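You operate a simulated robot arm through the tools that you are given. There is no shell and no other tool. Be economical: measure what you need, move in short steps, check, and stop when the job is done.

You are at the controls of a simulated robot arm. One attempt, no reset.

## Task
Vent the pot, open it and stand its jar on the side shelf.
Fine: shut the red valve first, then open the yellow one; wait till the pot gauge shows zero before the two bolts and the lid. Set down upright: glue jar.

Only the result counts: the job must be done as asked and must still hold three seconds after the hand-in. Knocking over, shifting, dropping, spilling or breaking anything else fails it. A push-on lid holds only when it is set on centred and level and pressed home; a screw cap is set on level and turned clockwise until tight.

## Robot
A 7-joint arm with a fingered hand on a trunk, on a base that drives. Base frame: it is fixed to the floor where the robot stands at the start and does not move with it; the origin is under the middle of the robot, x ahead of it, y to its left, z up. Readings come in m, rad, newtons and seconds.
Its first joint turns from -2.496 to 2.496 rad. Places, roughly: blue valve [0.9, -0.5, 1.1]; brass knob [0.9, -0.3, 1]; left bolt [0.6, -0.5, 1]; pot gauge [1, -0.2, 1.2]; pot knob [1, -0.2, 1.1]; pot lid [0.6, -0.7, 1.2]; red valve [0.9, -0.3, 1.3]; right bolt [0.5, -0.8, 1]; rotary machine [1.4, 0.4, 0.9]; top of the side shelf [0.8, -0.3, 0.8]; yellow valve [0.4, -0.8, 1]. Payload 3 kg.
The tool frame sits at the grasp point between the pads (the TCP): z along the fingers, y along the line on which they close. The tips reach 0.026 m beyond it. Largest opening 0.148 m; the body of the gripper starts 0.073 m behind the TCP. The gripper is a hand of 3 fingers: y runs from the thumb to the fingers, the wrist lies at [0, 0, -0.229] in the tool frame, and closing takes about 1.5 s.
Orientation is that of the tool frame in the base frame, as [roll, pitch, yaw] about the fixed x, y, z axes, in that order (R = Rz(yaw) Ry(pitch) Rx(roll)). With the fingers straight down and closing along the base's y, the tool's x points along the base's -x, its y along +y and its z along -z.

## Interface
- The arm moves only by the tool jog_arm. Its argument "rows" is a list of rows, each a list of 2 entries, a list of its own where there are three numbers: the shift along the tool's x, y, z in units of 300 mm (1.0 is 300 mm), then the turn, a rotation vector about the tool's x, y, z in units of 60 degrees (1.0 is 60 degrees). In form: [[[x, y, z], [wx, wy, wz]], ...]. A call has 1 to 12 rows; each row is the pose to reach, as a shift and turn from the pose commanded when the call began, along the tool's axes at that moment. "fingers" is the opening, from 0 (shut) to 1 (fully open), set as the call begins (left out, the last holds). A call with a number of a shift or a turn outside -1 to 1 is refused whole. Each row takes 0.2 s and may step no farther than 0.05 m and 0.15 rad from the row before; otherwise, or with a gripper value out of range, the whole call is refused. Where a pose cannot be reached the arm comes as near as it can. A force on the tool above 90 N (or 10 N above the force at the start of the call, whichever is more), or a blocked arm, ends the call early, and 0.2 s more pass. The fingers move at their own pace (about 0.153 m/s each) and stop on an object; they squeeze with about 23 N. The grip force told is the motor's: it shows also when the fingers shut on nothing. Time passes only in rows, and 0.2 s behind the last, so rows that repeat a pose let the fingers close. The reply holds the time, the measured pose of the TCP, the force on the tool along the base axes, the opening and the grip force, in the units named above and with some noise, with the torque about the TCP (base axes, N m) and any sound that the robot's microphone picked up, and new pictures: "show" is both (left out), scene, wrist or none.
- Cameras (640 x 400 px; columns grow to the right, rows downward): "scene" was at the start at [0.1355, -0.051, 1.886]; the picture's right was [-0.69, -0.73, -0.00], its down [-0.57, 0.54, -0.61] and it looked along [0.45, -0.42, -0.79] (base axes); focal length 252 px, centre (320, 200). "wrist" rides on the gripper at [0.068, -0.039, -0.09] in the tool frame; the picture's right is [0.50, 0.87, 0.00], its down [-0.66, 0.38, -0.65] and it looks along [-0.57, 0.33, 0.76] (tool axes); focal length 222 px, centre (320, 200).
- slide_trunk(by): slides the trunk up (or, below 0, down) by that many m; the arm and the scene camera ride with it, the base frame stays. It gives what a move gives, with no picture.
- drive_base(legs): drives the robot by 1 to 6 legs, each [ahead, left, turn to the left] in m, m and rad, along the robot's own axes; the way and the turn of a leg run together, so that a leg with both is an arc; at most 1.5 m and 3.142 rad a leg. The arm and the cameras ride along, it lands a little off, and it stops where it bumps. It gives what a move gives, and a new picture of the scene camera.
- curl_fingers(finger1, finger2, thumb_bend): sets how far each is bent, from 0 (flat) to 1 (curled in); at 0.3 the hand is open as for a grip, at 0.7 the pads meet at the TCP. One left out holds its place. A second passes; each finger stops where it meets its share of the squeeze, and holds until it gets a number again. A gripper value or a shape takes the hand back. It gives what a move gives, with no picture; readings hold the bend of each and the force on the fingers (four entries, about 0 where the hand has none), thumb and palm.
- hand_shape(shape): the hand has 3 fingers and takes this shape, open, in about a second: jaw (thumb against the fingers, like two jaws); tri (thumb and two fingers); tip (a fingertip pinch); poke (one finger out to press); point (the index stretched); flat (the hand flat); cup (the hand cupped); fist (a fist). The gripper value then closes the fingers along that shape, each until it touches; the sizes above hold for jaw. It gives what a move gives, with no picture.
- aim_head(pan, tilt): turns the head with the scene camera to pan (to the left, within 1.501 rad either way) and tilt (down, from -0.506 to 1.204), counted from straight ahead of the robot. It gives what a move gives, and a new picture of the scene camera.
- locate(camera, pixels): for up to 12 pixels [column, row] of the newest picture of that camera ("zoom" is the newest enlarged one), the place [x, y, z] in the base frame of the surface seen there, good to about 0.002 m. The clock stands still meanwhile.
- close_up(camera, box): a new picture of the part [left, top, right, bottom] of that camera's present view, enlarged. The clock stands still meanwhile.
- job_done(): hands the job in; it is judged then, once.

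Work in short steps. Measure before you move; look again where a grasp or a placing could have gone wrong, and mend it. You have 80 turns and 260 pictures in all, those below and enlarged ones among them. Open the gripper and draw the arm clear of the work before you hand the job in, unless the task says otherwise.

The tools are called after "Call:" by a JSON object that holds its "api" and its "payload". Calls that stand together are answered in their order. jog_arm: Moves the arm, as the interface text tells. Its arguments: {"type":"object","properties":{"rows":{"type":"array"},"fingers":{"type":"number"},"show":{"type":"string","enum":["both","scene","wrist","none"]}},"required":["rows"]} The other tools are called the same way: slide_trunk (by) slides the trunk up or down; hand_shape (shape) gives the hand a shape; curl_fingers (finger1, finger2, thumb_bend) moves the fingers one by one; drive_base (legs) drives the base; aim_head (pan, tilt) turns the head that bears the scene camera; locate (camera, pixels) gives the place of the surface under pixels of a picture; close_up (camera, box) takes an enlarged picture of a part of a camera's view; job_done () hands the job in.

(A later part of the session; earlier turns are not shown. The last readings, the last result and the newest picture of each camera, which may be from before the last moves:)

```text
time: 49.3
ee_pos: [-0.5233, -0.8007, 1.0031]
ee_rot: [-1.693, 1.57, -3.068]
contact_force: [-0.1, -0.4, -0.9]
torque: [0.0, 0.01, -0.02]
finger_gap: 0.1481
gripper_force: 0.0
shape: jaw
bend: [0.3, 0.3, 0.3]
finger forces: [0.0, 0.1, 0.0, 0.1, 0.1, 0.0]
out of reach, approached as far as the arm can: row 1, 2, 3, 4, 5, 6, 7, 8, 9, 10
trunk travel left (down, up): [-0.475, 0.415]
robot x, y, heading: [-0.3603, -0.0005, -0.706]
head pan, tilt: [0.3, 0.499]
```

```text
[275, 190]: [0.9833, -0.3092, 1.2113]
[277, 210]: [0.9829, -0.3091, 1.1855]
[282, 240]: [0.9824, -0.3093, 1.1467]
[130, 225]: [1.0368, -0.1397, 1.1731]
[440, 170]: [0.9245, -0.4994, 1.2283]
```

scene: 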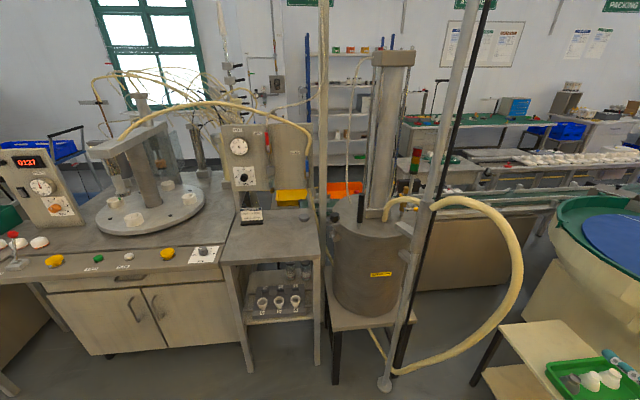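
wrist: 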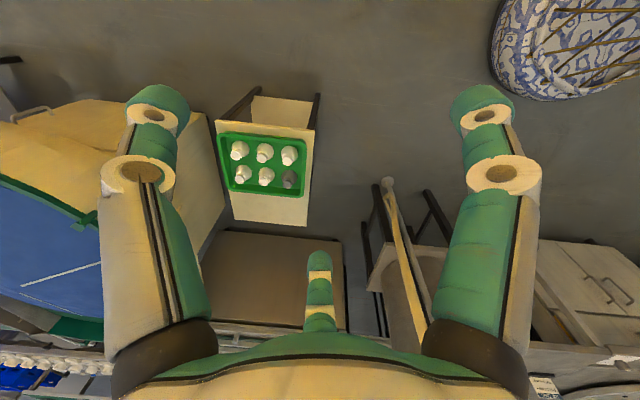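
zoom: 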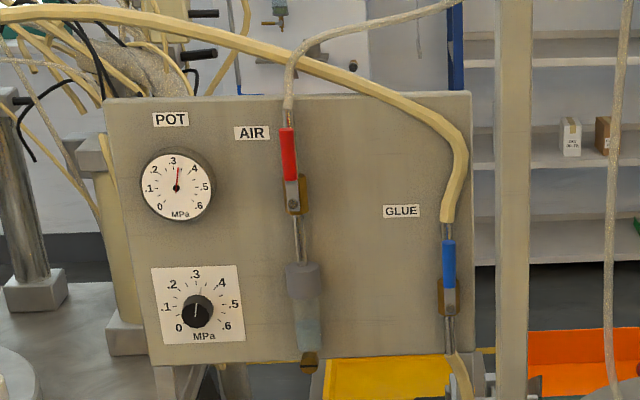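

I locate the levers themselves.

Call:
{"api": "locate", "payload": {"camera": "zoom", "pixels": [[288, 140], [288, 170], [291, 190], [293, 208], [305, 190], [447, 250], [448, 280], [288, 105], [300, 240], [300, 270], [177, 187], [197, 312]]}}

Call:
{"api": "slide_trunk", "payload": {"by": 0.25}}

```text
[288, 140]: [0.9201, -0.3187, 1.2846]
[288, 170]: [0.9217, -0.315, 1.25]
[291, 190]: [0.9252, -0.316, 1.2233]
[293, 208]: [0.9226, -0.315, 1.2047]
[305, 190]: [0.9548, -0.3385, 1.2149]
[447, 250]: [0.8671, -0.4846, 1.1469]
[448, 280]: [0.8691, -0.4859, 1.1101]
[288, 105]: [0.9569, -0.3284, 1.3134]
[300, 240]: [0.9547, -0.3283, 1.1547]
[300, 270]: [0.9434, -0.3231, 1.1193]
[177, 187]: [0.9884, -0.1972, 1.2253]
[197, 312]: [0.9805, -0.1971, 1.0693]
```

```text
time: 51.9
ee_pos: [-0.5218, -0.8017, 1.2546]
ee_rot: [-1.647, 1.568, -3.021]
contact_force: [1.0, -0.4, -0.3]
torque: [0.02, -0.01, 0.02]
finger_gap: 0.1481
gripper_force: 0.0
shape: jaw
bend: [0.3, 0.3, 0.3]
finger forces: [0.1, 0.1, 0.0, 0.0, 0.0, 0.0]
trunk travel left (down, up): [-0.725, 0.165]
robot x, y, heading: [-0.3613, 0.0014, -0.705]
head pan, tilt: [0.3, 0.499]
```

Lever is at about (0.921, -0.317), z 1.21 (pivot) to 1.295. Before driving I check where the yellow hose and post are.

Call:
{"api": "aim_head", "payload": {"pan": 0.3, "tilt": 0.55}}

Call:
{"api": "close_up", "payload": {"camera": "scene", "box": [330, 60, 560, 400]}}

```text
time: 52.5
ee_pos: [-0.5232, -0.8014, 1.2532]
ee_rot: [-1.64, 1.569, -3.015]
contact_force: [-0.6, 0.1, 0.6]
torque: [-0.01, -0.03, 0.01]
finger_gap: 0.1481
gripper_force: 0.0
shape: jaw
bend: [0.3, 0.3, 0.3]
finger forces: [0.0, 0.0, 0.0, 0.1, 0.0, 0.1]
trunk travel left (down, up): [-0.725, 0.165]
robot x, y, heading: [-0.3632, 0.0022, -0.705]
head pan, tilt: [0.3, 0.55]
```

scene: 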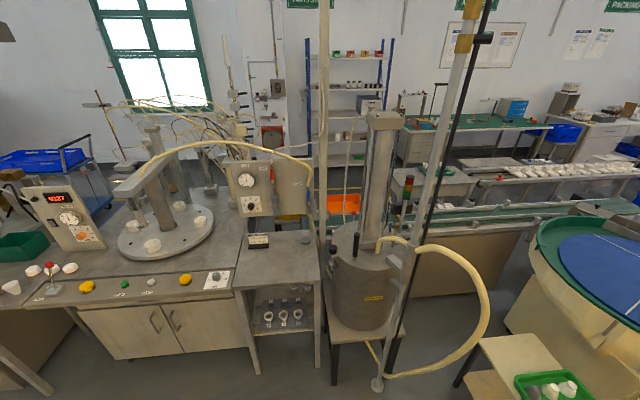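

```text
1.18 times, centred on (445, 230) of scene
```

zoom: 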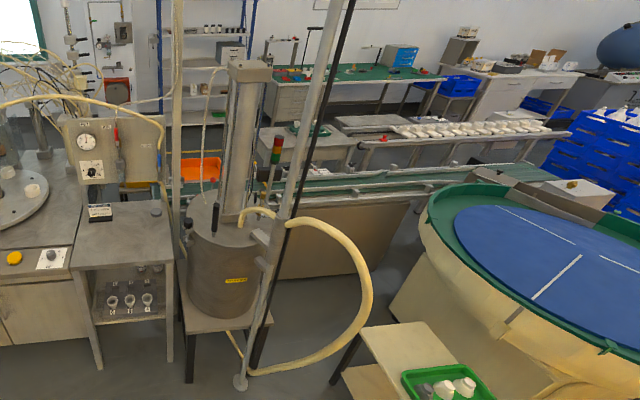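

Call:
{"api": "locate", "payload": {"camera": "scene", "pixels": [[425, 246], [470, 270], [487, 305], [470, 345], [410, 372], [440, 150], [462, 40], [395, 240], [323, 150]]}}

Call:
{"api": "drive_base", "payload": {"legs": [[0, 0.3, 0]]}}

```text
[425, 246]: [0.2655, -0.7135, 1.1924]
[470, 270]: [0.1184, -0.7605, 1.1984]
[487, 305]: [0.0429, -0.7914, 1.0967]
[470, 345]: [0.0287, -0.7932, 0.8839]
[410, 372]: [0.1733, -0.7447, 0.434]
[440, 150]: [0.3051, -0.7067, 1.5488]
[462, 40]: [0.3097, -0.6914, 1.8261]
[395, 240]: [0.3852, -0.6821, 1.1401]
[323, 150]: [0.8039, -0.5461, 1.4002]
```

```text
time: 54.6
ee_pos: [-0.3254, -0.5724, 1.2541]
ee_rot: [-1.425, 1.569, -2.795]
contact_force: [0.4, 0.3, 0.0]
torque: [-0.01, 0.01, -0.02]
finger_gap: 0.148
gripper_force: 0.0
shape: jaw
bend: [0.3, 0.3, 0.3]
finger forces: [0.0, 0.0, 0.1, 0.0, 0.0, 0.0]
trunk travel left (down, up): [-0.725, 0.165]
robot x, y, heading: [-0.1664, 0.23, -0.705]
head pan, tilt: [0.3, 0.55]
```

scene: 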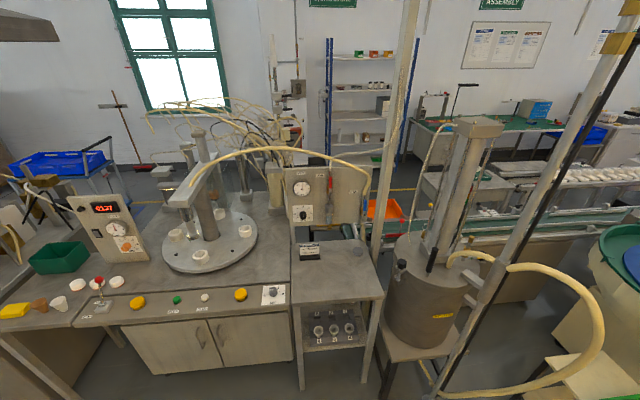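

The hose is beyond the turning circle of the hand. I turn to the planned heading 0.367.

Call:
{"api": "drive_base", "payload": {"legs": [[0, 0, 1.072]]}}

Call:
{"api": "drive_base", "payload": {"legs": [[0.28, -0.09, 0]]}}

Call:
{"api": "aim_head", "payload": {"pan": -0.7, "tilt": 0.45}}

```text
time: 57.7
ee_pos: [0.4624, -0.2911, 1.253]
ee_rot: [-1.818, 1.569, -2.113]
contact_force: [0.2, -0.2, -0.1]
torque: [0.02, 0.01, 0.01]
finger_gap: 0.1482
gripper_force: 0.0
shape: jaw
bend: [0.3, 0.3, 0.3]
finger forces: [0.1, 0.1, 0.1, 0.1, 0.1, 0.1]
trunk travel left (down, up): [-0.725, 0.165]
robot x, y, heading: [-0.1704, 0.2277, 0.372]
head pan, tilt: [0.3, 0.55]
```

scene: 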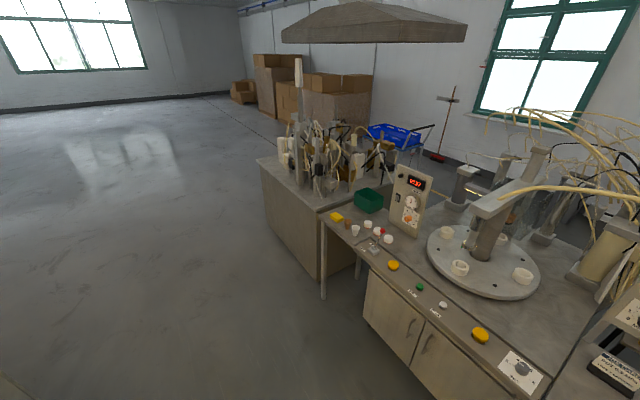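

```text
time: 59.7
ee_pos: [0.76, -0.2668, 1.2531]
ee_rot: [-2.221, 1.567, -2.511]
contact_force: [-0.1, 0.6, -0.3]
torque: [0.0, -0.04, 0.0]
finger_gap: 0.1478
gripper_force: 0.1
shape: jaw
bend: [0.3, 0.3, 0.3]
finger forces: [0.1, 0.0, 0.0, 0.1, 0.0, 0.0]
trunk travel left (down, up): [-0.725, 0.165]
robot x, y, heading: [0.1286, 0.2459, 0.381]
head pan, tilt: [0.3, 0.55]
```

scene: 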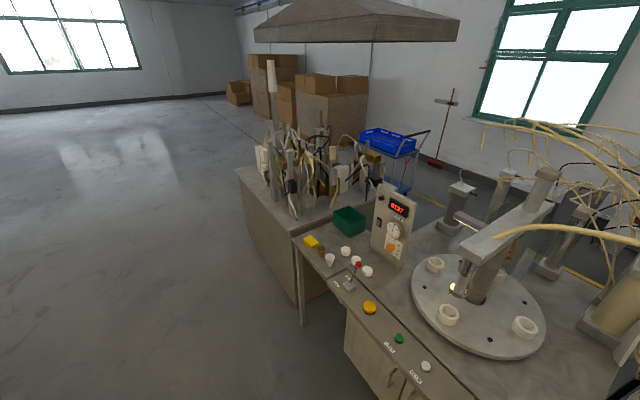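

```text
time: 61.0
ee_pos: [0.7593, -0.2669, 1.2525]
ee_rot: [-1.918, 1.568, -2.206]
contact_force: [-0.3, 0.7, 0.0]
torque: [-0.03, 0.02, 0.0]
finger_gap: 0.1481
gripper_force: 0.1
shape: jaw
bend: [0.3, 0.3, 0.3]
finger forces: [0.0, 0.1, 0.1, 0.0, 0.0, 0.0]
trunk travel left (down, up): [-0.725, 0.165]
robot x, y, heading: [0.1266, 0.2486, 0.382]
head pan, tilt: [-0.7, 0.45]
```

scene: 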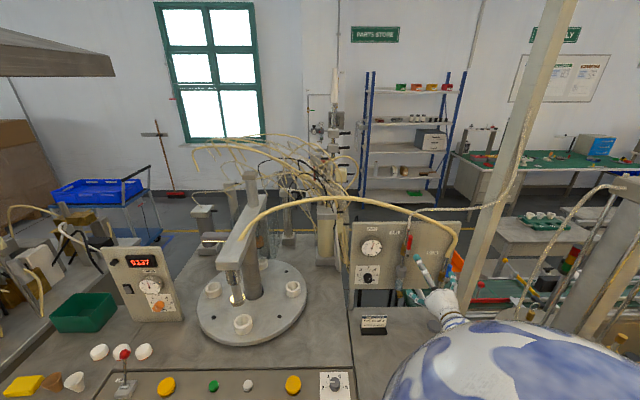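

The hand points at the panel, 0.17 m short of the lever and aligned with it. I take close looks before advancing.

Call:
{"api": "close_up", "payload": {"camera": "scene", "box": [340, 210, 470, 310]}}

Call:
{"api": "close_up", "payload": {"camera": "wrist", "box": [100, 50, 540, 330]}}

```text
4.00 times, centred on (405, 260) of scene
```

zoom: 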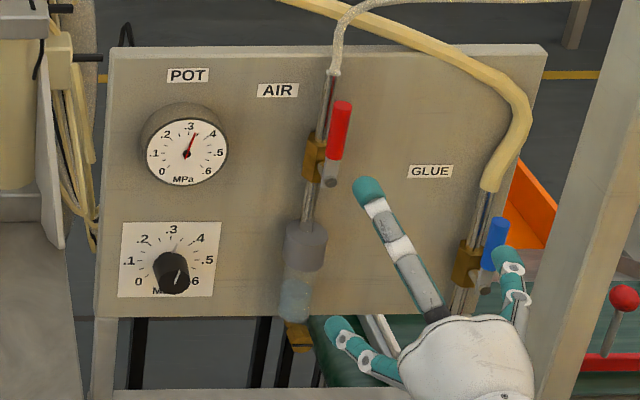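

```text
1.43 times, centred on (320, 190) of wrist
```

zoom: 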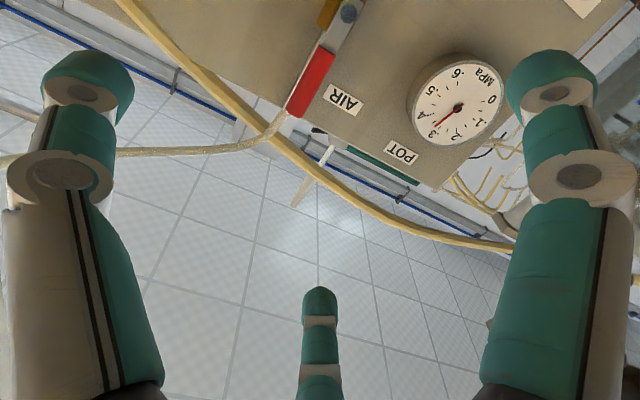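

The two fingers are spaced well apart, so gripping the short lever is awkward. I try the poke shape and look at where the tip is.

Call:
{"api": "hand_shape", "payload": {"shape": "poke"}}

Call:
{"api": "close_up", "payload": {"camera": "scene", "box": [340, 210, 470, 310]}}

Call:
{"api": "close_up", "payload": {"camera": "wrist", "box": [0, 0, 640, 400]}}

```text
time: 61.9
ee_pos: [0.7594, -0.2676, 1.2541]
ee_rot: [-1.943, 1.568, -2.232]
contact_force: [0.4, -0.4, -0.1]
torque: [0.03, -0.04, 0.01]
finger_gap: 0.0
gripper_force: 0.1
shape: poke
bend: [1.0, 1.0, 0.4]
finger forces: [0.0, 0.1, 0.0, 0.1, 0.1, 0.1]
trunk travel left (down, up): [-0.725, 0.165]
robot x, y, heading: [0.126, 0.247, 0.384]
head pan, tilt: [-0.7, 0.45]
```

```text
4.00 times, centred on (405, 260) of scene
```

zoom: 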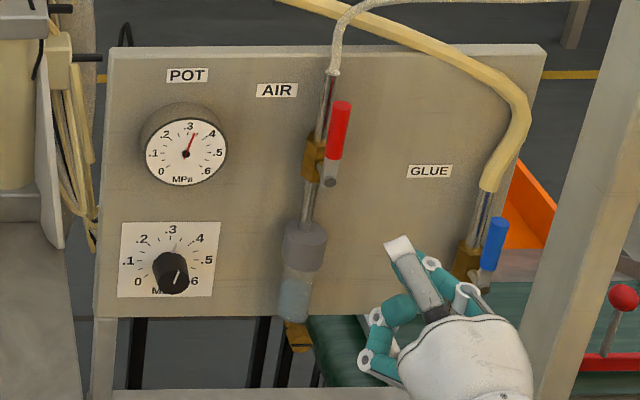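

```text
1.00 times, centred on (320, 200) of wrist (not enlarged: the box is as wide or as high as the picture)
```

zoom: 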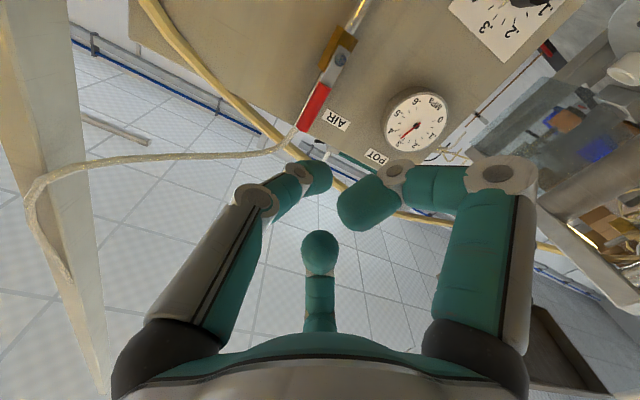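

Poke curls both fingers with the thumb out; I'll use the thumb as a pusher. I set thumb 0.3, then move left 0.053, up 0.011 and forward 0.10, and look.

Call:
{"api": "curl_fingers", "payload": {"finger1": 1.0, "finger2": 1.0, "thumb_bend": 0.3}}

Call:
{"api": "jog_arm", "payload": {"rows": [[[-0.01, 0.06, 0.1], [0, 0, 0]], [[-0.03, 0.12, 0.2], [0, 0, 0]], [[-0.037, 0.177, 0.3], [0, 0, 0]], [[-0.037, 0.177, 0.38], [0, 0, 0]]], "show": "wrist"}}

Call:
{"api": "close_up", "payload": {"camera": "scene", "box": [350, 210, 460, 310]}}

```text
time: 62.9
ee_pos: [0.759, -0.2662, 1.2531]
ee_rot: [-2.034, 1.569, -2.322]
contact_force: [0.6, 0.6, 0.4]
torque: [-0.01, 0.0, 0.02]
finger_gap: 0.0716
gripper_force: 0.0
shape: fingers
bend: [0.98, 0.98, 0.3]
finger forces: [0.0, 0.0, 0.0, 0.0, 0.0, 0.0]
trunk travel left (down, up): [-0.725, 0.165]
robot x, y, heading: [0.1267, 0.2485, 0.385]
head pan, tilt: [-0.7, 0.45]
```

```text
time: 63.9
ee_pos: [0.8845, -0.2472, 1.2629]
ee_rot: [-1.211, 1.569, -1.498]
contact_force: [0.3, -0.1, 0.2]
torque: [-0.04, 0.01, 0.01]
finger_gap: 0.0718
gripper_force: 0.1
shape: fingers
bend: [0.98, 0.98, 0.3]
finger forces: [0.1, 0.0, 0.0, 0.0, 0.1, 0.0]
trunk travel left (down, up): [-0.725, 0.165]
robot x, y, heading: [0.1234, 0.2486, 0.381]
head pan, tilt: [-0.7, 0.45]
```

wrist: 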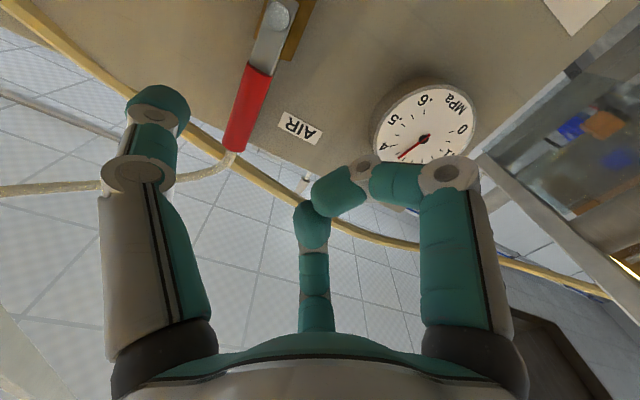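

```text
4.00 times, centred on (405, 260) of scene
```

zoom: 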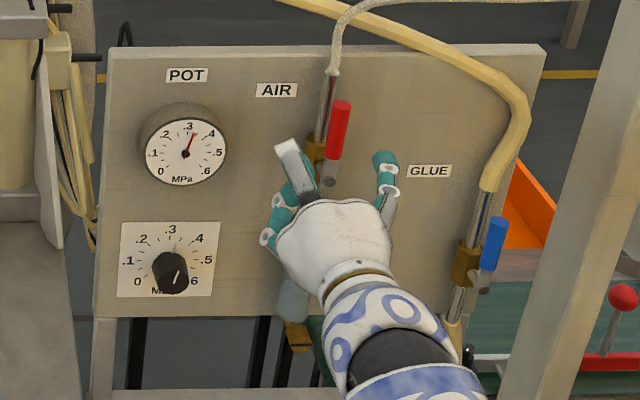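

Thumb is to the right of the lever (gap about 1 cm). I advance 45 mm and push left through the first 30° to feel if it turns that way.

Call:
{"api": "jog_arm", "payload": {"rows": [[[0, 0, 0.08], [0, 0, 0]], [[0, 0, 0.15], [0, 0, 0]], [[0, 0.035, 0.15], [0, 0, 0]], [[-0.004, 0.06, 0.15], [0, 0, 0]], [[-0.004, 0.082, 0.15], [0, 0, 0]]], "show": "wrist"}}

Call:
{"api": "close_up", "payload": {"camera": "scene", "box": [350, 210, 460, 310]}}

```text
time: 65.1
ee_pos: [0.9346, -0.24, 1.2653]
ee_rot: [-2.404, 1.569, -2.694]
contact_force: [1.4, -9.7, 0.4]
torque: [0.0, -0.01, 0.17]
finger_gap: 0.0796
gripper_force: 4.1
shape: fingers
bend: [0.98, 0.98, 0.24]
finger forces: [0.0, 0.0, 0.0, 0.1, 8.3, 0.1]
trunk travel left (down, up): [-0.725, 0.165]
robot x, y, heading: [0.1253, 0.2469, 0.38]
head pan, tilt: [-0.7, 0.45]
```

wrist: 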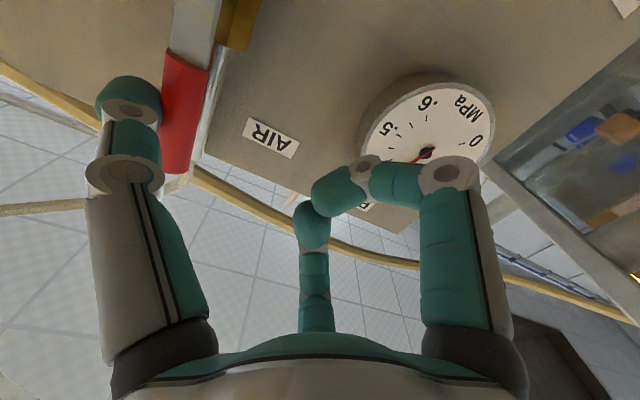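

```text
4.00 times, centred on (405, 260) of scene
```

zoom: 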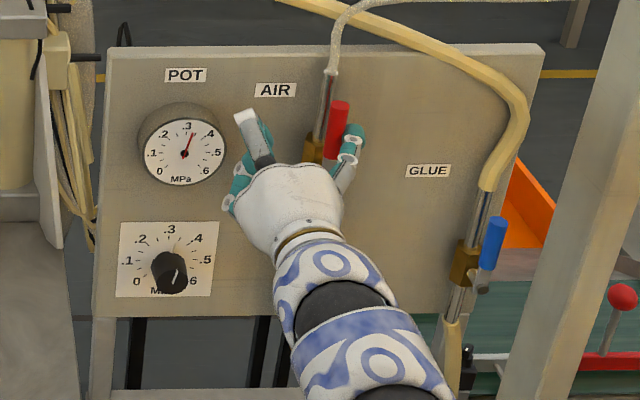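

The thumb presses the lever with 8 N and yields a bit; the lever has not clearly turned. I push a bit farther.

Call:
{"api": "jog_arm", "payload": {"rows": [[[0, 0.025, 0], [0, 0, 0]], [[0, 0.05, 0], [0, 0, 0]], [[0, 0.075, 0], [0, 0, 0]]], "show": "wrist"}}

Call:
{"api": "close_up", "payload": {"camera": "scene", "box": [350, 210, 460, 310]}}

```text
time: 65.9
ee_pos: [0.939, -0.2183, 1.2643]
ee_rot: [0.298, 1.571, 0.007]
contact_force: [-12.2, -12.0, -0.6]
torque: [0.07, -0.03, -1.07]
finger_gap: 0.0903
gripper_force: 7.1
shape: fingers
bend: [0.98, 0.98, 0.15]
finger forces: [0.0, 0.1, 0.0, 0.0, 14.1, 0.1]
trunk travel left (down, up): [-0.725, 0.165]
robot x, y, heading: [0.1248, 0.2469, 0.383]
head pan, tilt: [-0.7, 0.45]
```

wrist: 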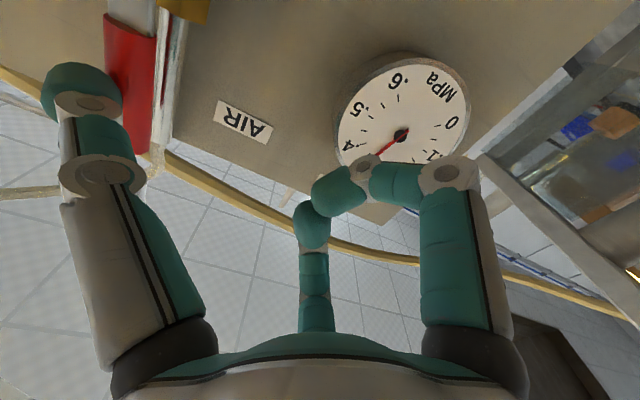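

```text
4.00 times, centred on (405, 260) of scene
```

zoom: 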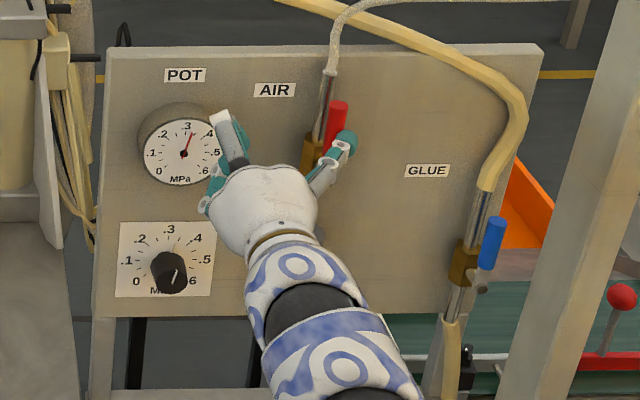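

It does not turn left (stop there), so it must turn right. I back off and set one finger out to push from the left side.

Call:
{"api": "jog_arm", "payload": {"rows": [[[0, -0.08, 0], [0, 0, 0]], [[0, -0.16, -0.03], [0, 0, 0]], [[0, -0.16, -0.15], [0, 0, 0]], [[0, -0.16, -0.28], [0, 0, 0]]], "show": "none"}}

Call:
{"api": "curl_fingers", "payload": {"finger1": 0.3, "finger2": 1.0, "thumb_bend": 0.0}}

Call:
{"api": "close_up", "payload": {"camera": "scene", "box": [350, 210, 460, 310]}}

Call:
{"api": "close_up", "payload": {"camera": "wrist", "box": [0, 0, 640, 400]}}

```text
time: 66.9
ee_pos: [0.8461, -0.236, 1.2675]
ee_rot: [-0.845, 1.567, -1.13]
contact_force: [0.8, -0.9, -0.3]
torque: [0.02, -0.01, 0.0]
finger_gap: 0.0717
gripper_force: 0.2
shape: fingers
bend: [0.98, 0.98, 0.3]
finger forces: [0.0, 0.1, 0.0, 0.1, 0.1, 0.1]
trunk travel left (down, up): [-0.725, 0.165]
robot x, y, heading: [0.1302, 0.2482, 0.385]
head pan, tilt: [-0.7, 0.45]
```

```text
time: 67.9
ee_pos: [0.8456, -0.2375, 1.2664]
ee_rot: [-1.848, 1.568, -2.136]
contact_force: [0.0, 0.6, -0.4]
torque: [-0.02, 0.01, -0.03]
finger_gap: 0.1544
gripper_force: 0.1
shape: fingers
bend: [0.3, 1.0, 0.0]
finger forces: [0.0, 0.1, 0.0, 0.0, 0.1, 0.0]
trunk travel left (down, up): [-0.725, 0.165]
robot x, y, heading: [0.1277, 0.2458, 0.382]
head pan, tilt: [-0.7, 0.45]
```

```text
4.00 times, centred on (405, 260) of scene
```

zoom: 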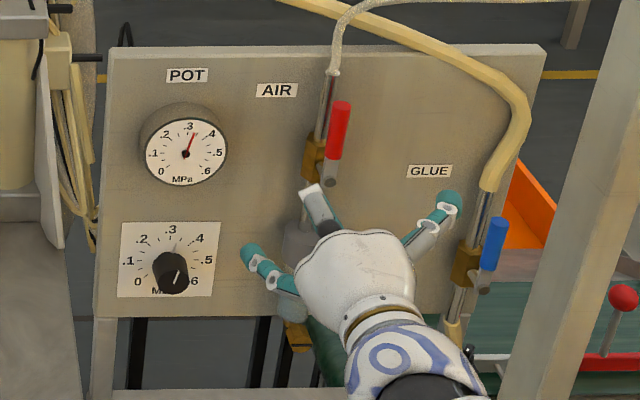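

```text
1.00 times, centred on (320, 200) of wrist (not enlarged: the box is as wide or as high as the picture)
```

zoom: 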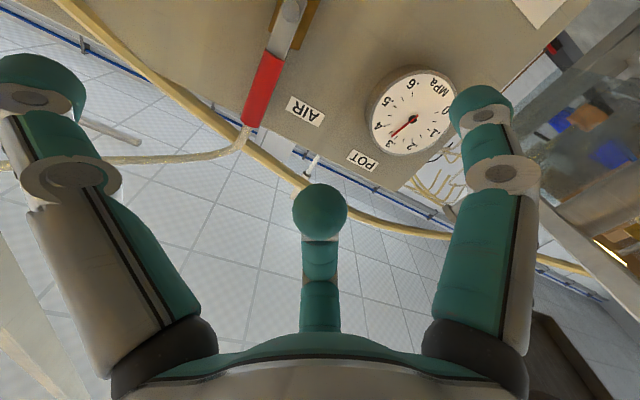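

Finger2 is the upper one. I set finger2 half bent, the others curled, and locate its tip.

Call:
{"api": "curl_fingers", "payload": {"finger1": 1.0, "finger2": 0.5, "thumb_bend": 1.0}}

Call:
{"api": "close_up", "payload": {"camera": "scene", "box": [350, 210, 460, 310]}}

Call:
{"api": "close_up", "payload": {"camera": "wrist", "box": [0, 0, 640, 400]}}

```text
time: 68.9
ee_pos: [0.8466, -0.2388, 1.2672]
ee_rot: [-1.903, 1.569, -2.187]
contact_force: [0.3, -0.3, 0.6]
torque: [0.02, 0.01, 0.01]
finger_gap: 0.0289
gripper_force: 0.0
shape: fingers
bend: [1.0, 0.5, 0.91]
finger forces: [0.0, 0.0, 0.1, 0.1, 0.1, 0.1]
trunk travel left (down, up): [-0.725, 0.165]
robot x, y, heading: [0.1266, 0.248, 0.383]
head pan, tilt: [-0.7, 0.45]
```

```text
4.00 times, centred on (405, 260) of scene
```

zoom: 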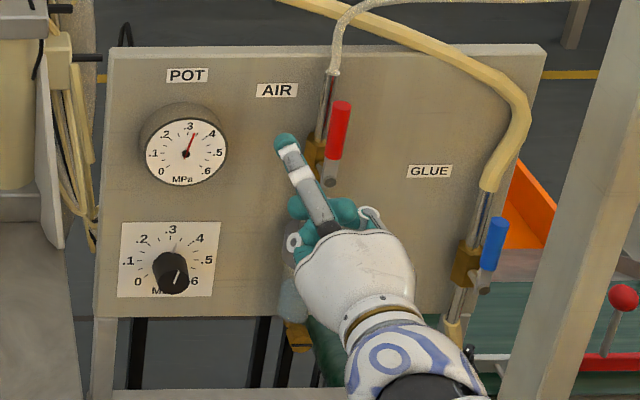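

```text
1.00 times, centred on (320, 200) of wrist (not enlarged: the box is as wide or as high as the picture)
```

zoom: 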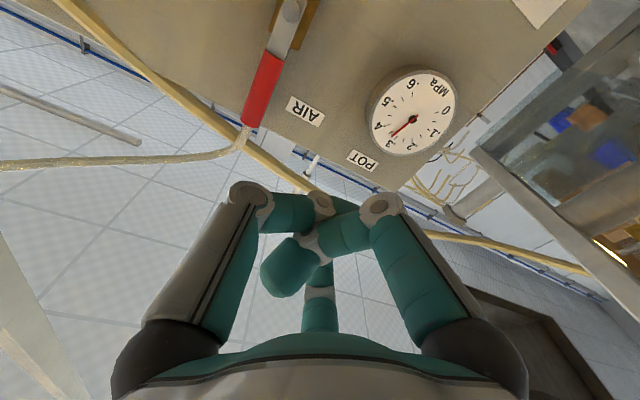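

Call:
{"api": "close_up", "payload": {"camera": "scene", "box": [365, 220, 425, 270]}}

Call:
{"api": "locate", "payload": {"camera": "zoom", "pixels": [[245, 115], [248, 130], [262, 150], [285, 190], [340, 30], [335, 130], [360, 60]]}}

```text
8.00 times, centred on (395, 245) of scene
```

zoom: 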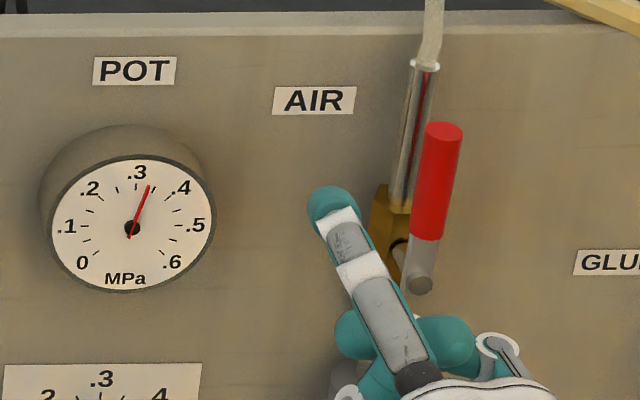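

```text
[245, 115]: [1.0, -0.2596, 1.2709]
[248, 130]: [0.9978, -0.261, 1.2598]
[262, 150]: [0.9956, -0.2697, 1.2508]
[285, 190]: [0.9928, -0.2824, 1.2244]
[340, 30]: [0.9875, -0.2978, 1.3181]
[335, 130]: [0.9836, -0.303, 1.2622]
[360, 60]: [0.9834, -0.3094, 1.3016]
```

Call:
{"api": "locate", "payload": {"camera": "zoom", "pixels": [[330, 200], [338, 215], [350, 240], [362, 270], [385, 310], [443, 128], [440, 150], [433, 210], [425, 250], [420, 284], [430, 180], [455, 180]]}}

```text
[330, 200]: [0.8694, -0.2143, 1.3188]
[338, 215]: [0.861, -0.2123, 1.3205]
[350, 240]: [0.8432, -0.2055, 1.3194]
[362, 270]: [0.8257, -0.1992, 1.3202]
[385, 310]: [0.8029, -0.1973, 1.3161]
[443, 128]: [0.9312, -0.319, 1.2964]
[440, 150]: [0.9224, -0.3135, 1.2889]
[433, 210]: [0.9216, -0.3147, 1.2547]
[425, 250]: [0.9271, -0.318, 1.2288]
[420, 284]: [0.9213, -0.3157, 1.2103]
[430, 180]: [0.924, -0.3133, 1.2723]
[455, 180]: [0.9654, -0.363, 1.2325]
```

Fingertip is at tool (-0.042, 0.029, 0.022); lever axis at (0.929, -0.317), pivot z 1.21. I insert the finger left of the lever and push right through 45°.

Call:
{"api": "jog_arm", "payload": {"rows": [[[0.06, -0.08, 0.05], [0, 0, 0]], [[0.13, -0.15, 0.1], [0, 0, 0]], [[0.13, -0.17, 0.2], [0, 0, 0]], [[0.13, -0.195, 0.283], [0, 0, 0]], [[0.13, -0.218, 0.283], [0, 0, 0]], [[0.124, -0.272, 0.283], [0, 0, 0]], [[0.132, -0.325, 0.283], [0, 0, 0]], [[0.153, -0.374, 0.283], [0, 0, 0]]], "show": "none"}}

Call:
{"api": "close_up", "payload": {"camera": "scene", "box": [350, 210, 460, 310]}}

```text
time: 70.7
ee_pos: [0.8958, -0.3687, 1.2195]
ee_rot: [-1.871, 1.567, -2.16]
contact_force: [1.2, -0.5, 0.2]
torque: [0.0, 0.02, 0.01]
finger_gap: 0.0289
gripper_force: 0.1
shape: fingers
bend: [1.0, 0.5, 0.91]
finger forces: [0.0, 0.5, 0.0, 0.0, 0.0, 0.0]
trunk travel left (down, up): [-0.725, 0.165]
robot x, y, heading: [0.1251, 0.2475, 0.383]
head pan, tilt: [-0.7, 0.45]
```

```text
4.00 times, centred on (405, 260) of scene
```

zoom: 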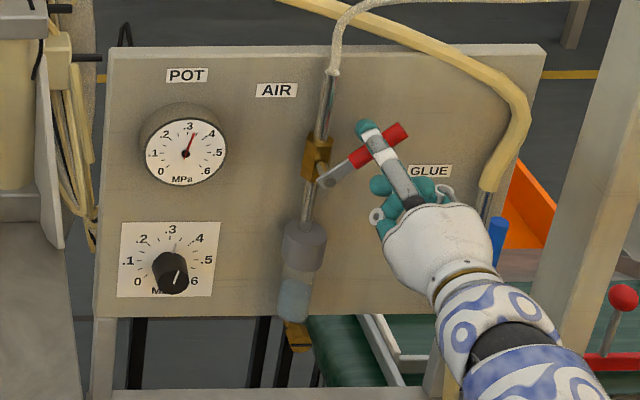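

The lever turns right easily, now near 55°. I continue the arc to horizontal.

Call:
{"api": "jog_arm", "payload": {"rows": [[[0.034, -0.043, 0], [0, 0, 0]], [[0.077, -0.075, 0], [0, 0, 0]], [[0.105, -0.085, 0], [0, 0, 0]], [[0.127, -0.09, 0], [0, 0, 0]], [[0.15, -0.09, 0], [0, 0, 0]]], "show": "none"}}

Call:
{"api": "close_up", "payload": {"camera": "scene", "box": [350, 210, 460, 310]}}

```text
time: 71.9
ee_pos: [0.8883, -0.3953, 1.1776]
ee_rot: [-0.951, 1.569, -1.238]
contact_force: [0.0, 0.5, 3.7]
torque: [0.09, -0.06, -0.02]
finger_gap: 0.0289
gripper_force: 2.4
shape: fingers
bend: [1.0, 0.46, 0.91]
finger forces: [0.1, 4.7, 0.0, 0.0, 0.0, 0.0]
trunk travel left (down, up): [-0.725, 0.165]
robot x, y, heading: [0.125, 0.2486, 0.378]
head pan, tilt: [-0.7, 0.45]
```

```text
4.00 times, centred on (405, 260) of scene
```

zoom: 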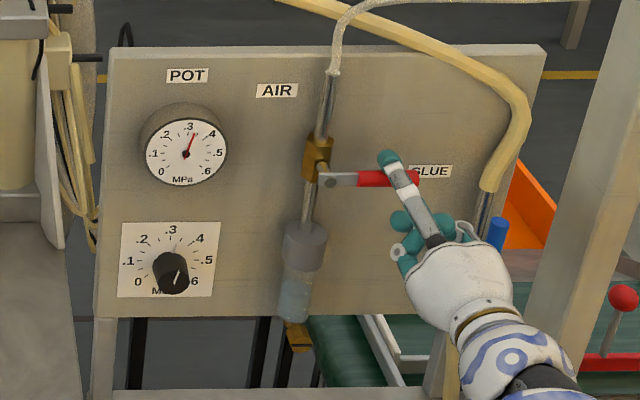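

Lever is horizontal with force rising (stop). A 4 mm extra press, then lift off and retract 0.2 m.

Call:
{"api": "jog_arm", "payload": {"rows": [[[0.014, 0, 0], [0, 0, 0]], [[-0.05, 0, 0], [0, 0, 0]], [[-0.05, 0, -0.12], [0, 0, 0]], [[-0.05, 0.05, -0.27], [0, 0, 0]], [[-0.05, 0.1, -0.42], [0, 0, 0]], [[-0.05, 0.15, -0.57], [0, 0, 0]], [[-0.05, 0.2, -0.7], [0, 0, 0]]], "show": "none"}}

Call:
{"api": "close_up", "payload": {"camera": "scene", "box": [365, 220, 425, 270]}}

Call:
{"api": "aim_head", "payload": {"pan": -1.2, "tilt": 0.6}}

```text
time: 73.5
ee_pos: [0.7188, -0.2937, 1.1848]
ee_rot: [2.946, 1.564, 2.674]
contact_force: [0.2, 0.6, 0.1]
torque: [0.01, 0.0, 0.03]
finger_gap: 0.0291
gripper_force: 0.1
shape: fingers
bend: [1.0, 0.5, 0.91]
finger forces: [0.0, 0.1, 0.0, 0.0, 0.0, 0.0]
trunk travel left (down, up): [-0.725, 0.165]
robot x, y, heading: [0.1238, 0.2447, 0.38]
head pan, tilt: [-0.7, 0.45]
```

```text
8.00 times, centred on (395, 245) of scene
```

zoom: 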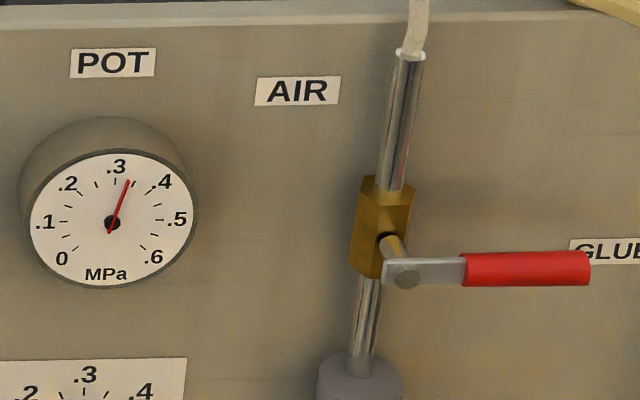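

```text
time: 74.4
ee_pos: [0.7186, -0.2948, 1.1822]
ee_rot: [2.586, 1.561, 2.31]
contact_force: [-0.2, -0.4, -0.5]
torque: [0.01, -0.04, -0.01]
finger_gap: 0.0289
gripper_force: 0.1
shape: fingers
bend: [1.0, 0.5, 0.91]
finger forces: [0.0, 0.0, 0.0, 0.0, 0.0, 0.1]
trunk travel left (down, up): [-0.725, 0.165]
robot x, y, heading: [0.1274, 0.2452, 0.38]
head pan, tilt: [-1.201, 0.6]
```

scene: 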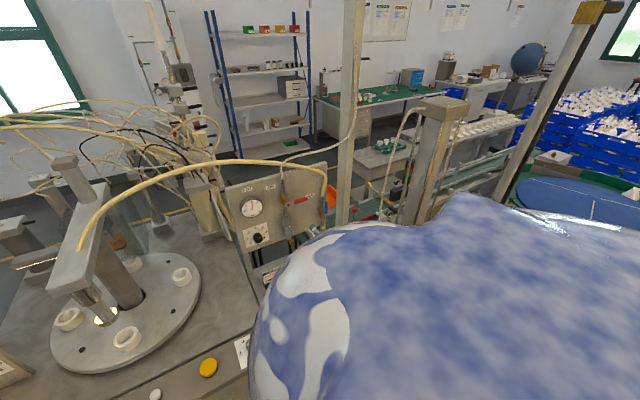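

Red is shut. Now I go round to see the yellow valve on the pot's far right side: back off, face x, and slide right.

Call:
{"api": "drive_base", "payload": {"legs": [[-0.8, 0, 0], [0, 0, -0.38], [0, -0.75, 0]]}}

Call:
{"api": "aim_head", "payload": {"pan": 0.1, "tilt": 0.5}}

Call:
{"api": "close_up", "payload": {"camera": "scene", "box": [200, 100, 400, 250]}}

```text
time: 83.5
ee_pos: [-0.3009, -1.5267, 1.1816]
ee_rot: [3.016, 1.56, 2.33]
contact_force: [0.3, 0.0, 0.0]
torque: [-0.01, 0.03, -0.01]
finger_gap: 0.0289
gripper_force: 0.0
shape: fingers
bend: [1.0, 0.5, 0.91]
finger forces: [0.0, 0.0, 0.0, 0.0, 0.0, 0.1]
trunk travel left (down, up): [-0.725, 0.165]
robot x, y, heading: [-0.632, -0.7992, -0.03]
head pan, tilt: [-1.201, 0.6]
```

scene: 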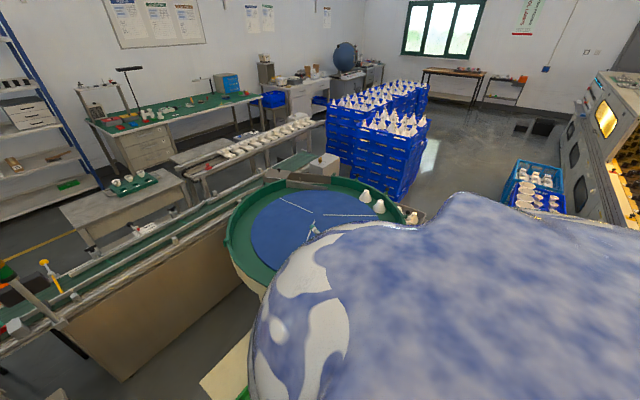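

```text
time: 85.0
ee_pos: [-0.2969, -1.5261, 1.1841]
ee_rot: [-3.006, 1.563, 2.597]
contact_force: [0.0, -1.4, 0.7]
torque: [-0.03, 0.0, -0.02]
finger_gap: 0.0289
gripper_force: 0.0
shape: fingers
bend: [1.0, 0.5, 0.91]
finger forces: [0.0, 0.1, 0.0, 0.0, 0.1, 0.2]
trunk travel left (down, up): [-0.725, 0.165]
robot x, y, heading: [-0.633, -0.7938, -0.029]
head pan, tilt: [0.099, 0.499]
```

scene: 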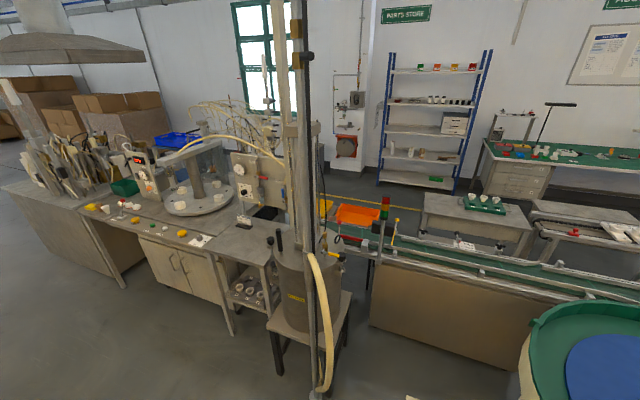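

```text
2.67 times, centred on (300, 175) of scene
```

zoom: 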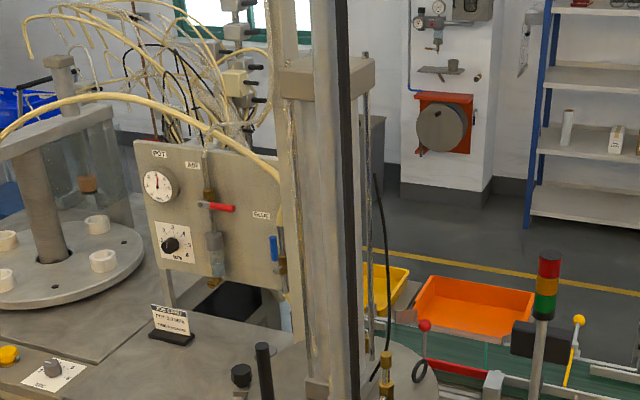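

Call:
{"api": "close_up", "payload": {"camera": "scene", "box": [270, 220, 360, 290]}}

Call:
{"api": "locate", "payload": {"camera": "zoom", "pixels": [[420, 190], [470, 262], [500, 255], [415, 270], [480, 235], [510, 340], [340, 300], [330, 370], [120, 250], [110, 170], [420, 220], [75, 140]]}}

Call:
{"api": "locate", "payload": {"camera": "scene", "pixels": [[520, 395], [590, 300], [420, 300], [380, 330], [560, 380], [350, 295], [600, 395]]}}

```text
5.71 times, centred on (315, 255) of scene
```

zoom: 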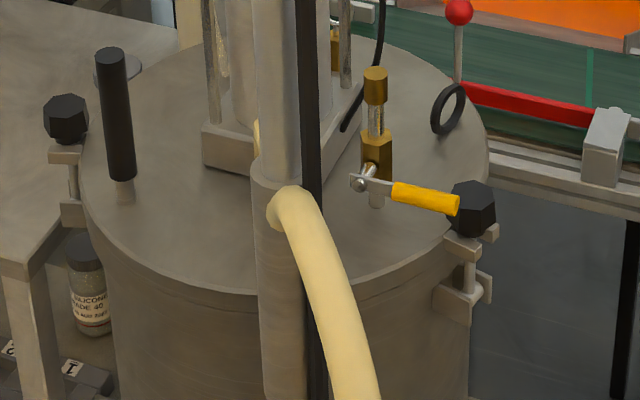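

```text
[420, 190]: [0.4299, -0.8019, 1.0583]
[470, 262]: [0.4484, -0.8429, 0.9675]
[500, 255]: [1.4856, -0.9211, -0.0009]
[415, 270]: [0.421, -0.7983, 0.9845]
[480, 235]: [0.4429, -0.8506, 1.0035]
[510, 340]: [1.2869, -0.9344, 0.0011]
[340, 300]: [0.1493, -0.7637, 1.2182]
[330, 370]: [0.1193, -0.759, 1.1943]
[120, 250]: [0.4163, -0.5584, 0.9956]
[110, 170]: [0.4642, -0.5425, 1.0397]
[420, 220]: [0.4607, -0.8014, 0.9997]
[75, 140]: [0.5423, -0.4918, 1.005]
```

```text
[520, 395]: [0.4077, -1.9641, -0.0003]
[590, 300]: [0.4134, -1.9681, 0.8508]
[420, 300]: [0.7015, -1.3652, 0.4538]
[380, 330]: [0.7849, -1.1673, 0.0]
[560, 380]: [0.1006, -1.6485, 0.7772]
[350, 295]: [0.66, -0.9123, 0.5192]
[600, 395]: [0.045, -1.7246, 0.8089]
```

Clear view: yellow lever horizontal (shut across the vertical pipe), pivot facing me, right bolt just beside its tip. I enlarge this part.

Call:
{"api": "close_up", "payload": {"camera": "scene", "box": [312, 228, 352, 276]}}

Call:
{"api": "locate", "payload": {"camera": "zoom", "pixels": [[320, 195], [260, 165], [290, 60], [285, 110], [345, 200], [400, 215], [440, 225], [480, 235], [500, 200], [500, 280], [490, 330], [300, 200]]}}

```text
8.33 times, centred on (332, 252) of scene
```

zoom: 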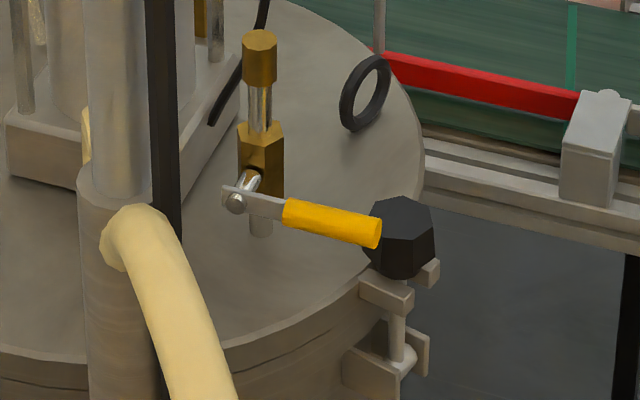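

```text
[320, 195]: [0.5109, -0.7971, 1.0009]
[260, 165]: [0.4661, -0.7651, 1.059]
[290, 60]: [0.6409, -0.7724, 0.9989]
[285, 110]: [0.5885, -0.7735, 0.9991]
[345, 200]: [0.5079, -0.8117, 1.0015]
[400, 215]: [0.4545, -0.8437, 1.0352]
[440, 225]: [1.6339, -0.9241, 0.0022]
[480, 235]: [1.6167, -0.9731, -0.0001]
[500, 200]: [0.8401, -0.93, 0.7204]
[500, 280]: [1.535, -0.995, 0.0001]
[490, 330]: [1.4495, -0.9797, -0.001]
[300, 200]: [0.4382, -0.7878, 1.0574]
```

Call:
{"api": "locate", "payload": {"camera": "zoom", "pixels": [[236, 203], [300, 215], [335, 222], [370, 232], [260, 45], [260, 100], [400, 205], [400, 255], [385, 290], [398, 325], [360, 95], [372, 250]]}}

```text
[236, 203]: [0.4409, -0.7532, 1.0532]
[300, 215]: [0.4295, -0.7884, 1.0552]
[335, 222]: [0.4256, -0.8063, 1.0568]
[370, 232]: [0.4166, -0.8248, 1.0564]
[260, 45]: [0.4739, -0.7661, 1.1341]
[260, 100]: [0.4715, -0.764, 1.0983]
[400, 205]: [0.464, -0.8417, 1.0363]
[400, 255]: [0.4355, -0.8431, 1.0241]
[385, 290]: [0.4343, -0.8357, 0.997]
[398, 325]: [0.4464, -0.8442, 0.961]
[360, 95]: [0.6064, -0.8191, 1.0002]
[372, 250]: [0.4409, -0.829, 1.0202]
```

Yellow pivot (0.441,-0.753,1.053), lever tip (0.416,-0.828): it must be lifted upright. I'll lift from below with finger2, approaching with heading 0.35 so the arm stays south of the hose; I turn the base by 1.03.

Call:
{"api": "drive_base", "payload": {"legs": [[0, 0, 1.03]]}}

Call:
{"api": "slide_trunk", "payload": {"by": -0.19}}

Call:
{"api": "aim_head", "payload": {"pan": -0.85, "tilt": 0.5}}

```text
time: 88.0
ee_pos: [0.1607, -0.9078, 1.1829]
ee_rot: [-3.011, 1.56, -2.693]
contact_force: [0.3, 0.0, -0.2]
torque: [-0.02, 0.04, 0.04]
finger_gap: 0.0288
gripper_force: 0.1
shape: fingers
bend: [1.0, 0.5, 0.91]
finger forces: [0.1, 0.0, 0.0, 0.0, 0.1, 0.0]
trunk travel left (down, up): [-0.725, 0.165]
robot x, y, heading: [-0.633, -0.7941, 0.977]
head pan, tilt: [0.099, 0.499]
```

scene: 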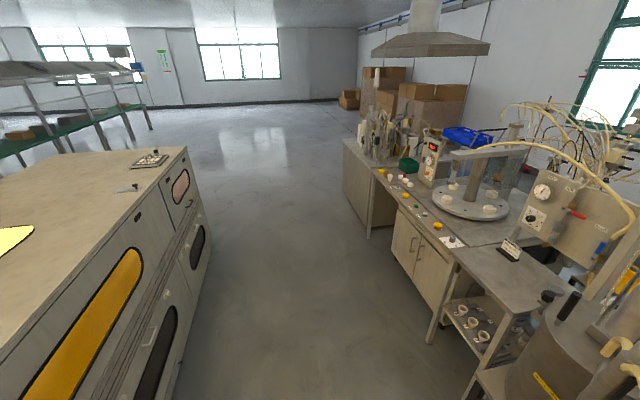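

```text
time: 90.0
ee_pos: [0.1592, -0.9022, 0.9932]
ee_rot: [-2.752, 1.559, -2.431]
contact_force: [-0.3, 0.3, -0.5]
torque: [0.01, -0.02, 0.01]
finger_gap: 0.0287
gripper_force: 0.1
shape: fingers
bend: [1.0, 0.5, 0.91]
finger forces: [0.0, 0.0, 0.0, 0.0, 0.0, 0.1]
trunk travel left (down, up): [-0.535, 0.355]
robot x, y, heading: [-0.6327, -0.8005, 0.975]
head pan, tilt: [0.099, 0.499]
```

```text
time: 91.3
ee_pos: [0.1593, -0.9021, 0.9931]
ee_rot: [-2.726, 1.557, -2.402]
contact_force: [-0.5, 0.2, 0.8]
torque: [0.01, 0.0, -0.01]
finger_gap: 0.0291
gripper_force: 0.2
shape: fingers
bend: [1.0, 0.5, 0.91]
finger forces: [0.0, 0.1, 0.0, 0.0, 0.0, 0.0]
trunk travel left (down, up): [-0.535, 0.355]
robot x, y, heading: [-0.6361, -0.7971, 0.972]
head pan, tilt: [-0.85, 0.499]
```

scene: 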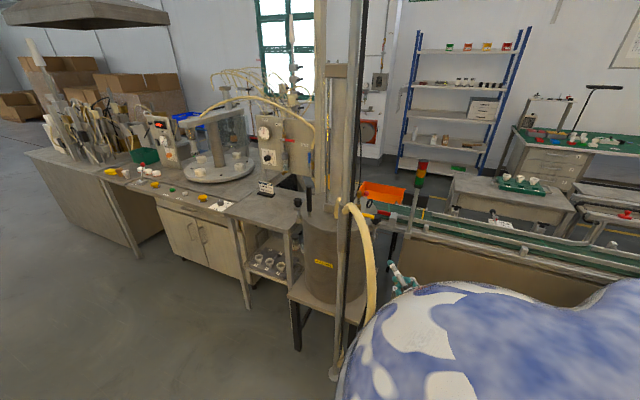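

Hand is in line; the base must go about 0.16 m nearer for reach. I drive along the hand's direction.

Call:
{"api": "drive_base", "payload": {"legs": [[0.126, -0.11, 0]]}}

Call:
{"api": "close_up", "payload": {"camera": "scene", "box": [300, 180, 440, 300]}}

Call:
{"api": "close_up", "payload": {"camera": "wrist", "box": [0, 0, 640, 400]}}

```text
time: 92.7
ee_pos: [0.3236, -0.8553, 0.9913]
ee_rot: [-2.74, 1.558, -2.421]
contact_force: [0.9, 0.2, -0.7]
torque: [-0.01, -0.01, 0.0]
finger_gap: 0.0291
gripper_force: 0.2
shape: fingers
bend: [1.0, 0.5, 0.91]
finger forces: [0.0, 0.0, 0.0, 0.0, 0.0, 0.0]
trunk travel left (down, up): [-0.535, 0.355]
robot x, y, heading: [-0.4696, -0.7525, 0.978]
head pan, tilt: [-0.85, 0.499]
```

scene: 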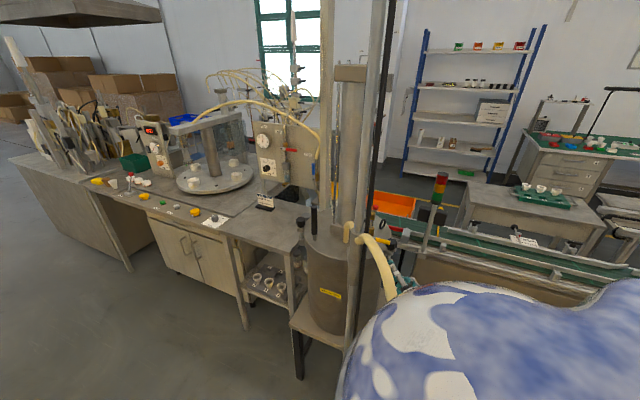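

```text
3.33 times, centred on (370, 240) of scene
```

zoom: 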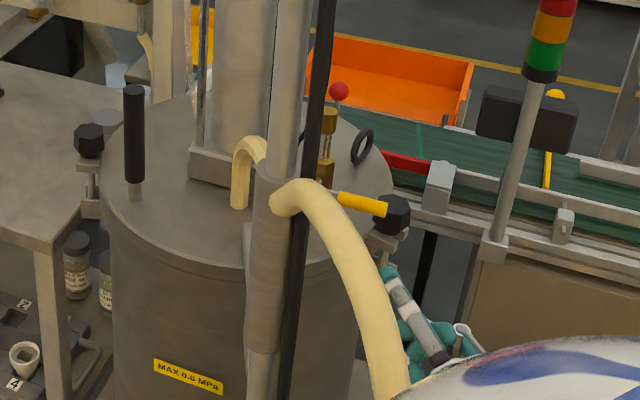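

```text
1.00 times, centred on (320, 200) of wrist (not enlarged: the box is as wide or as high as the picture)
```

zoom: 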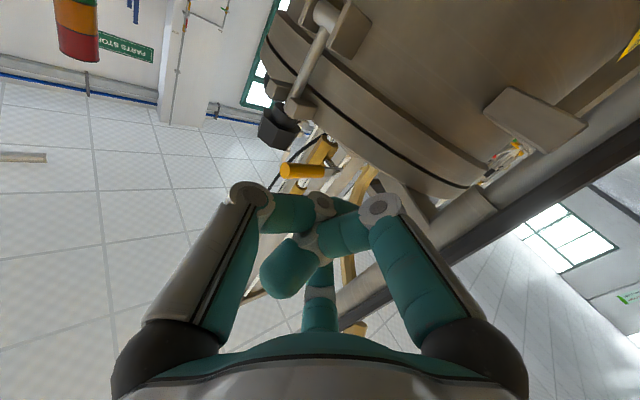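

All clear in the wrist view: the lever is ahead, knob to its left. I move the finger under the lever and lift through about 45°.

Call:
{"api": "jog_arm", "payload": {"rows": [[[0.015, -0.055, 0.1], [0, 0, 0]], [[0.015, -0.055, 0.22], [0, 0, 0]], [[0.015, -0.055, 0.325], [0, 0, 0]], [[-0.012, -0.055, 0.325], [0, 0, 0]], [[-0.065, -0.06, 0.321], [0, 0, 0]], [[-0.118, -0.055, 0.325], [0, 0, 0]], [[-0.168, -0.038, 0.338], [0, 0, 0]]], "show": "wrist"}}

Call:
{"api": "close_up", "payload": {"camera": "scene", "box": [330, 190, 430, 280]}}

```text
time: 94.3
ee_pos: [0.4045, -0.837, 1.0602]
ee_rot: [-0.861, 1.56, -0.539]
contact_force: [-0.9, -0.2, 1.0]
torque: [0.0, 0.03, 0.0]
finger_gap: 0.0293
gripper_force: 0.1
shape: fingers
bend: [1.0, 0.51, 0.91]
finger forces: [0.1, 0.8, 0.0, 0.0, 0.0, 0.0]
trunk travel left (down, up): [-0.535, 0.355]
robot x, y, heading: [-0.4663, -0.7505, 0.975]
head pan, tilt: [-0.85, 0.499]
```

wrist: 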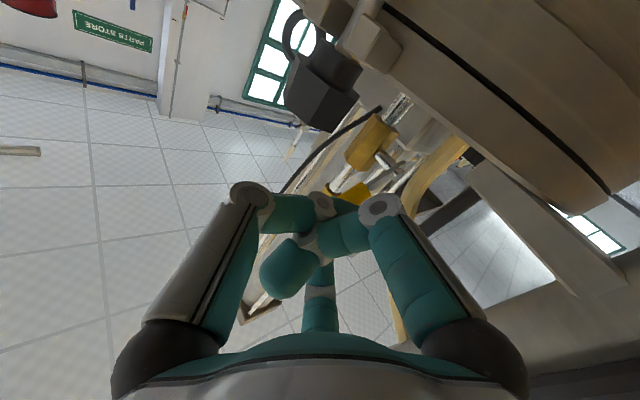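

```text
4.44 times, centred on (380, 235) of scene
```

zoom: 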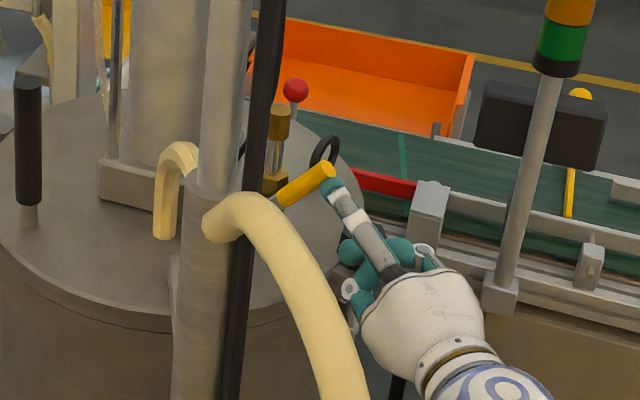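

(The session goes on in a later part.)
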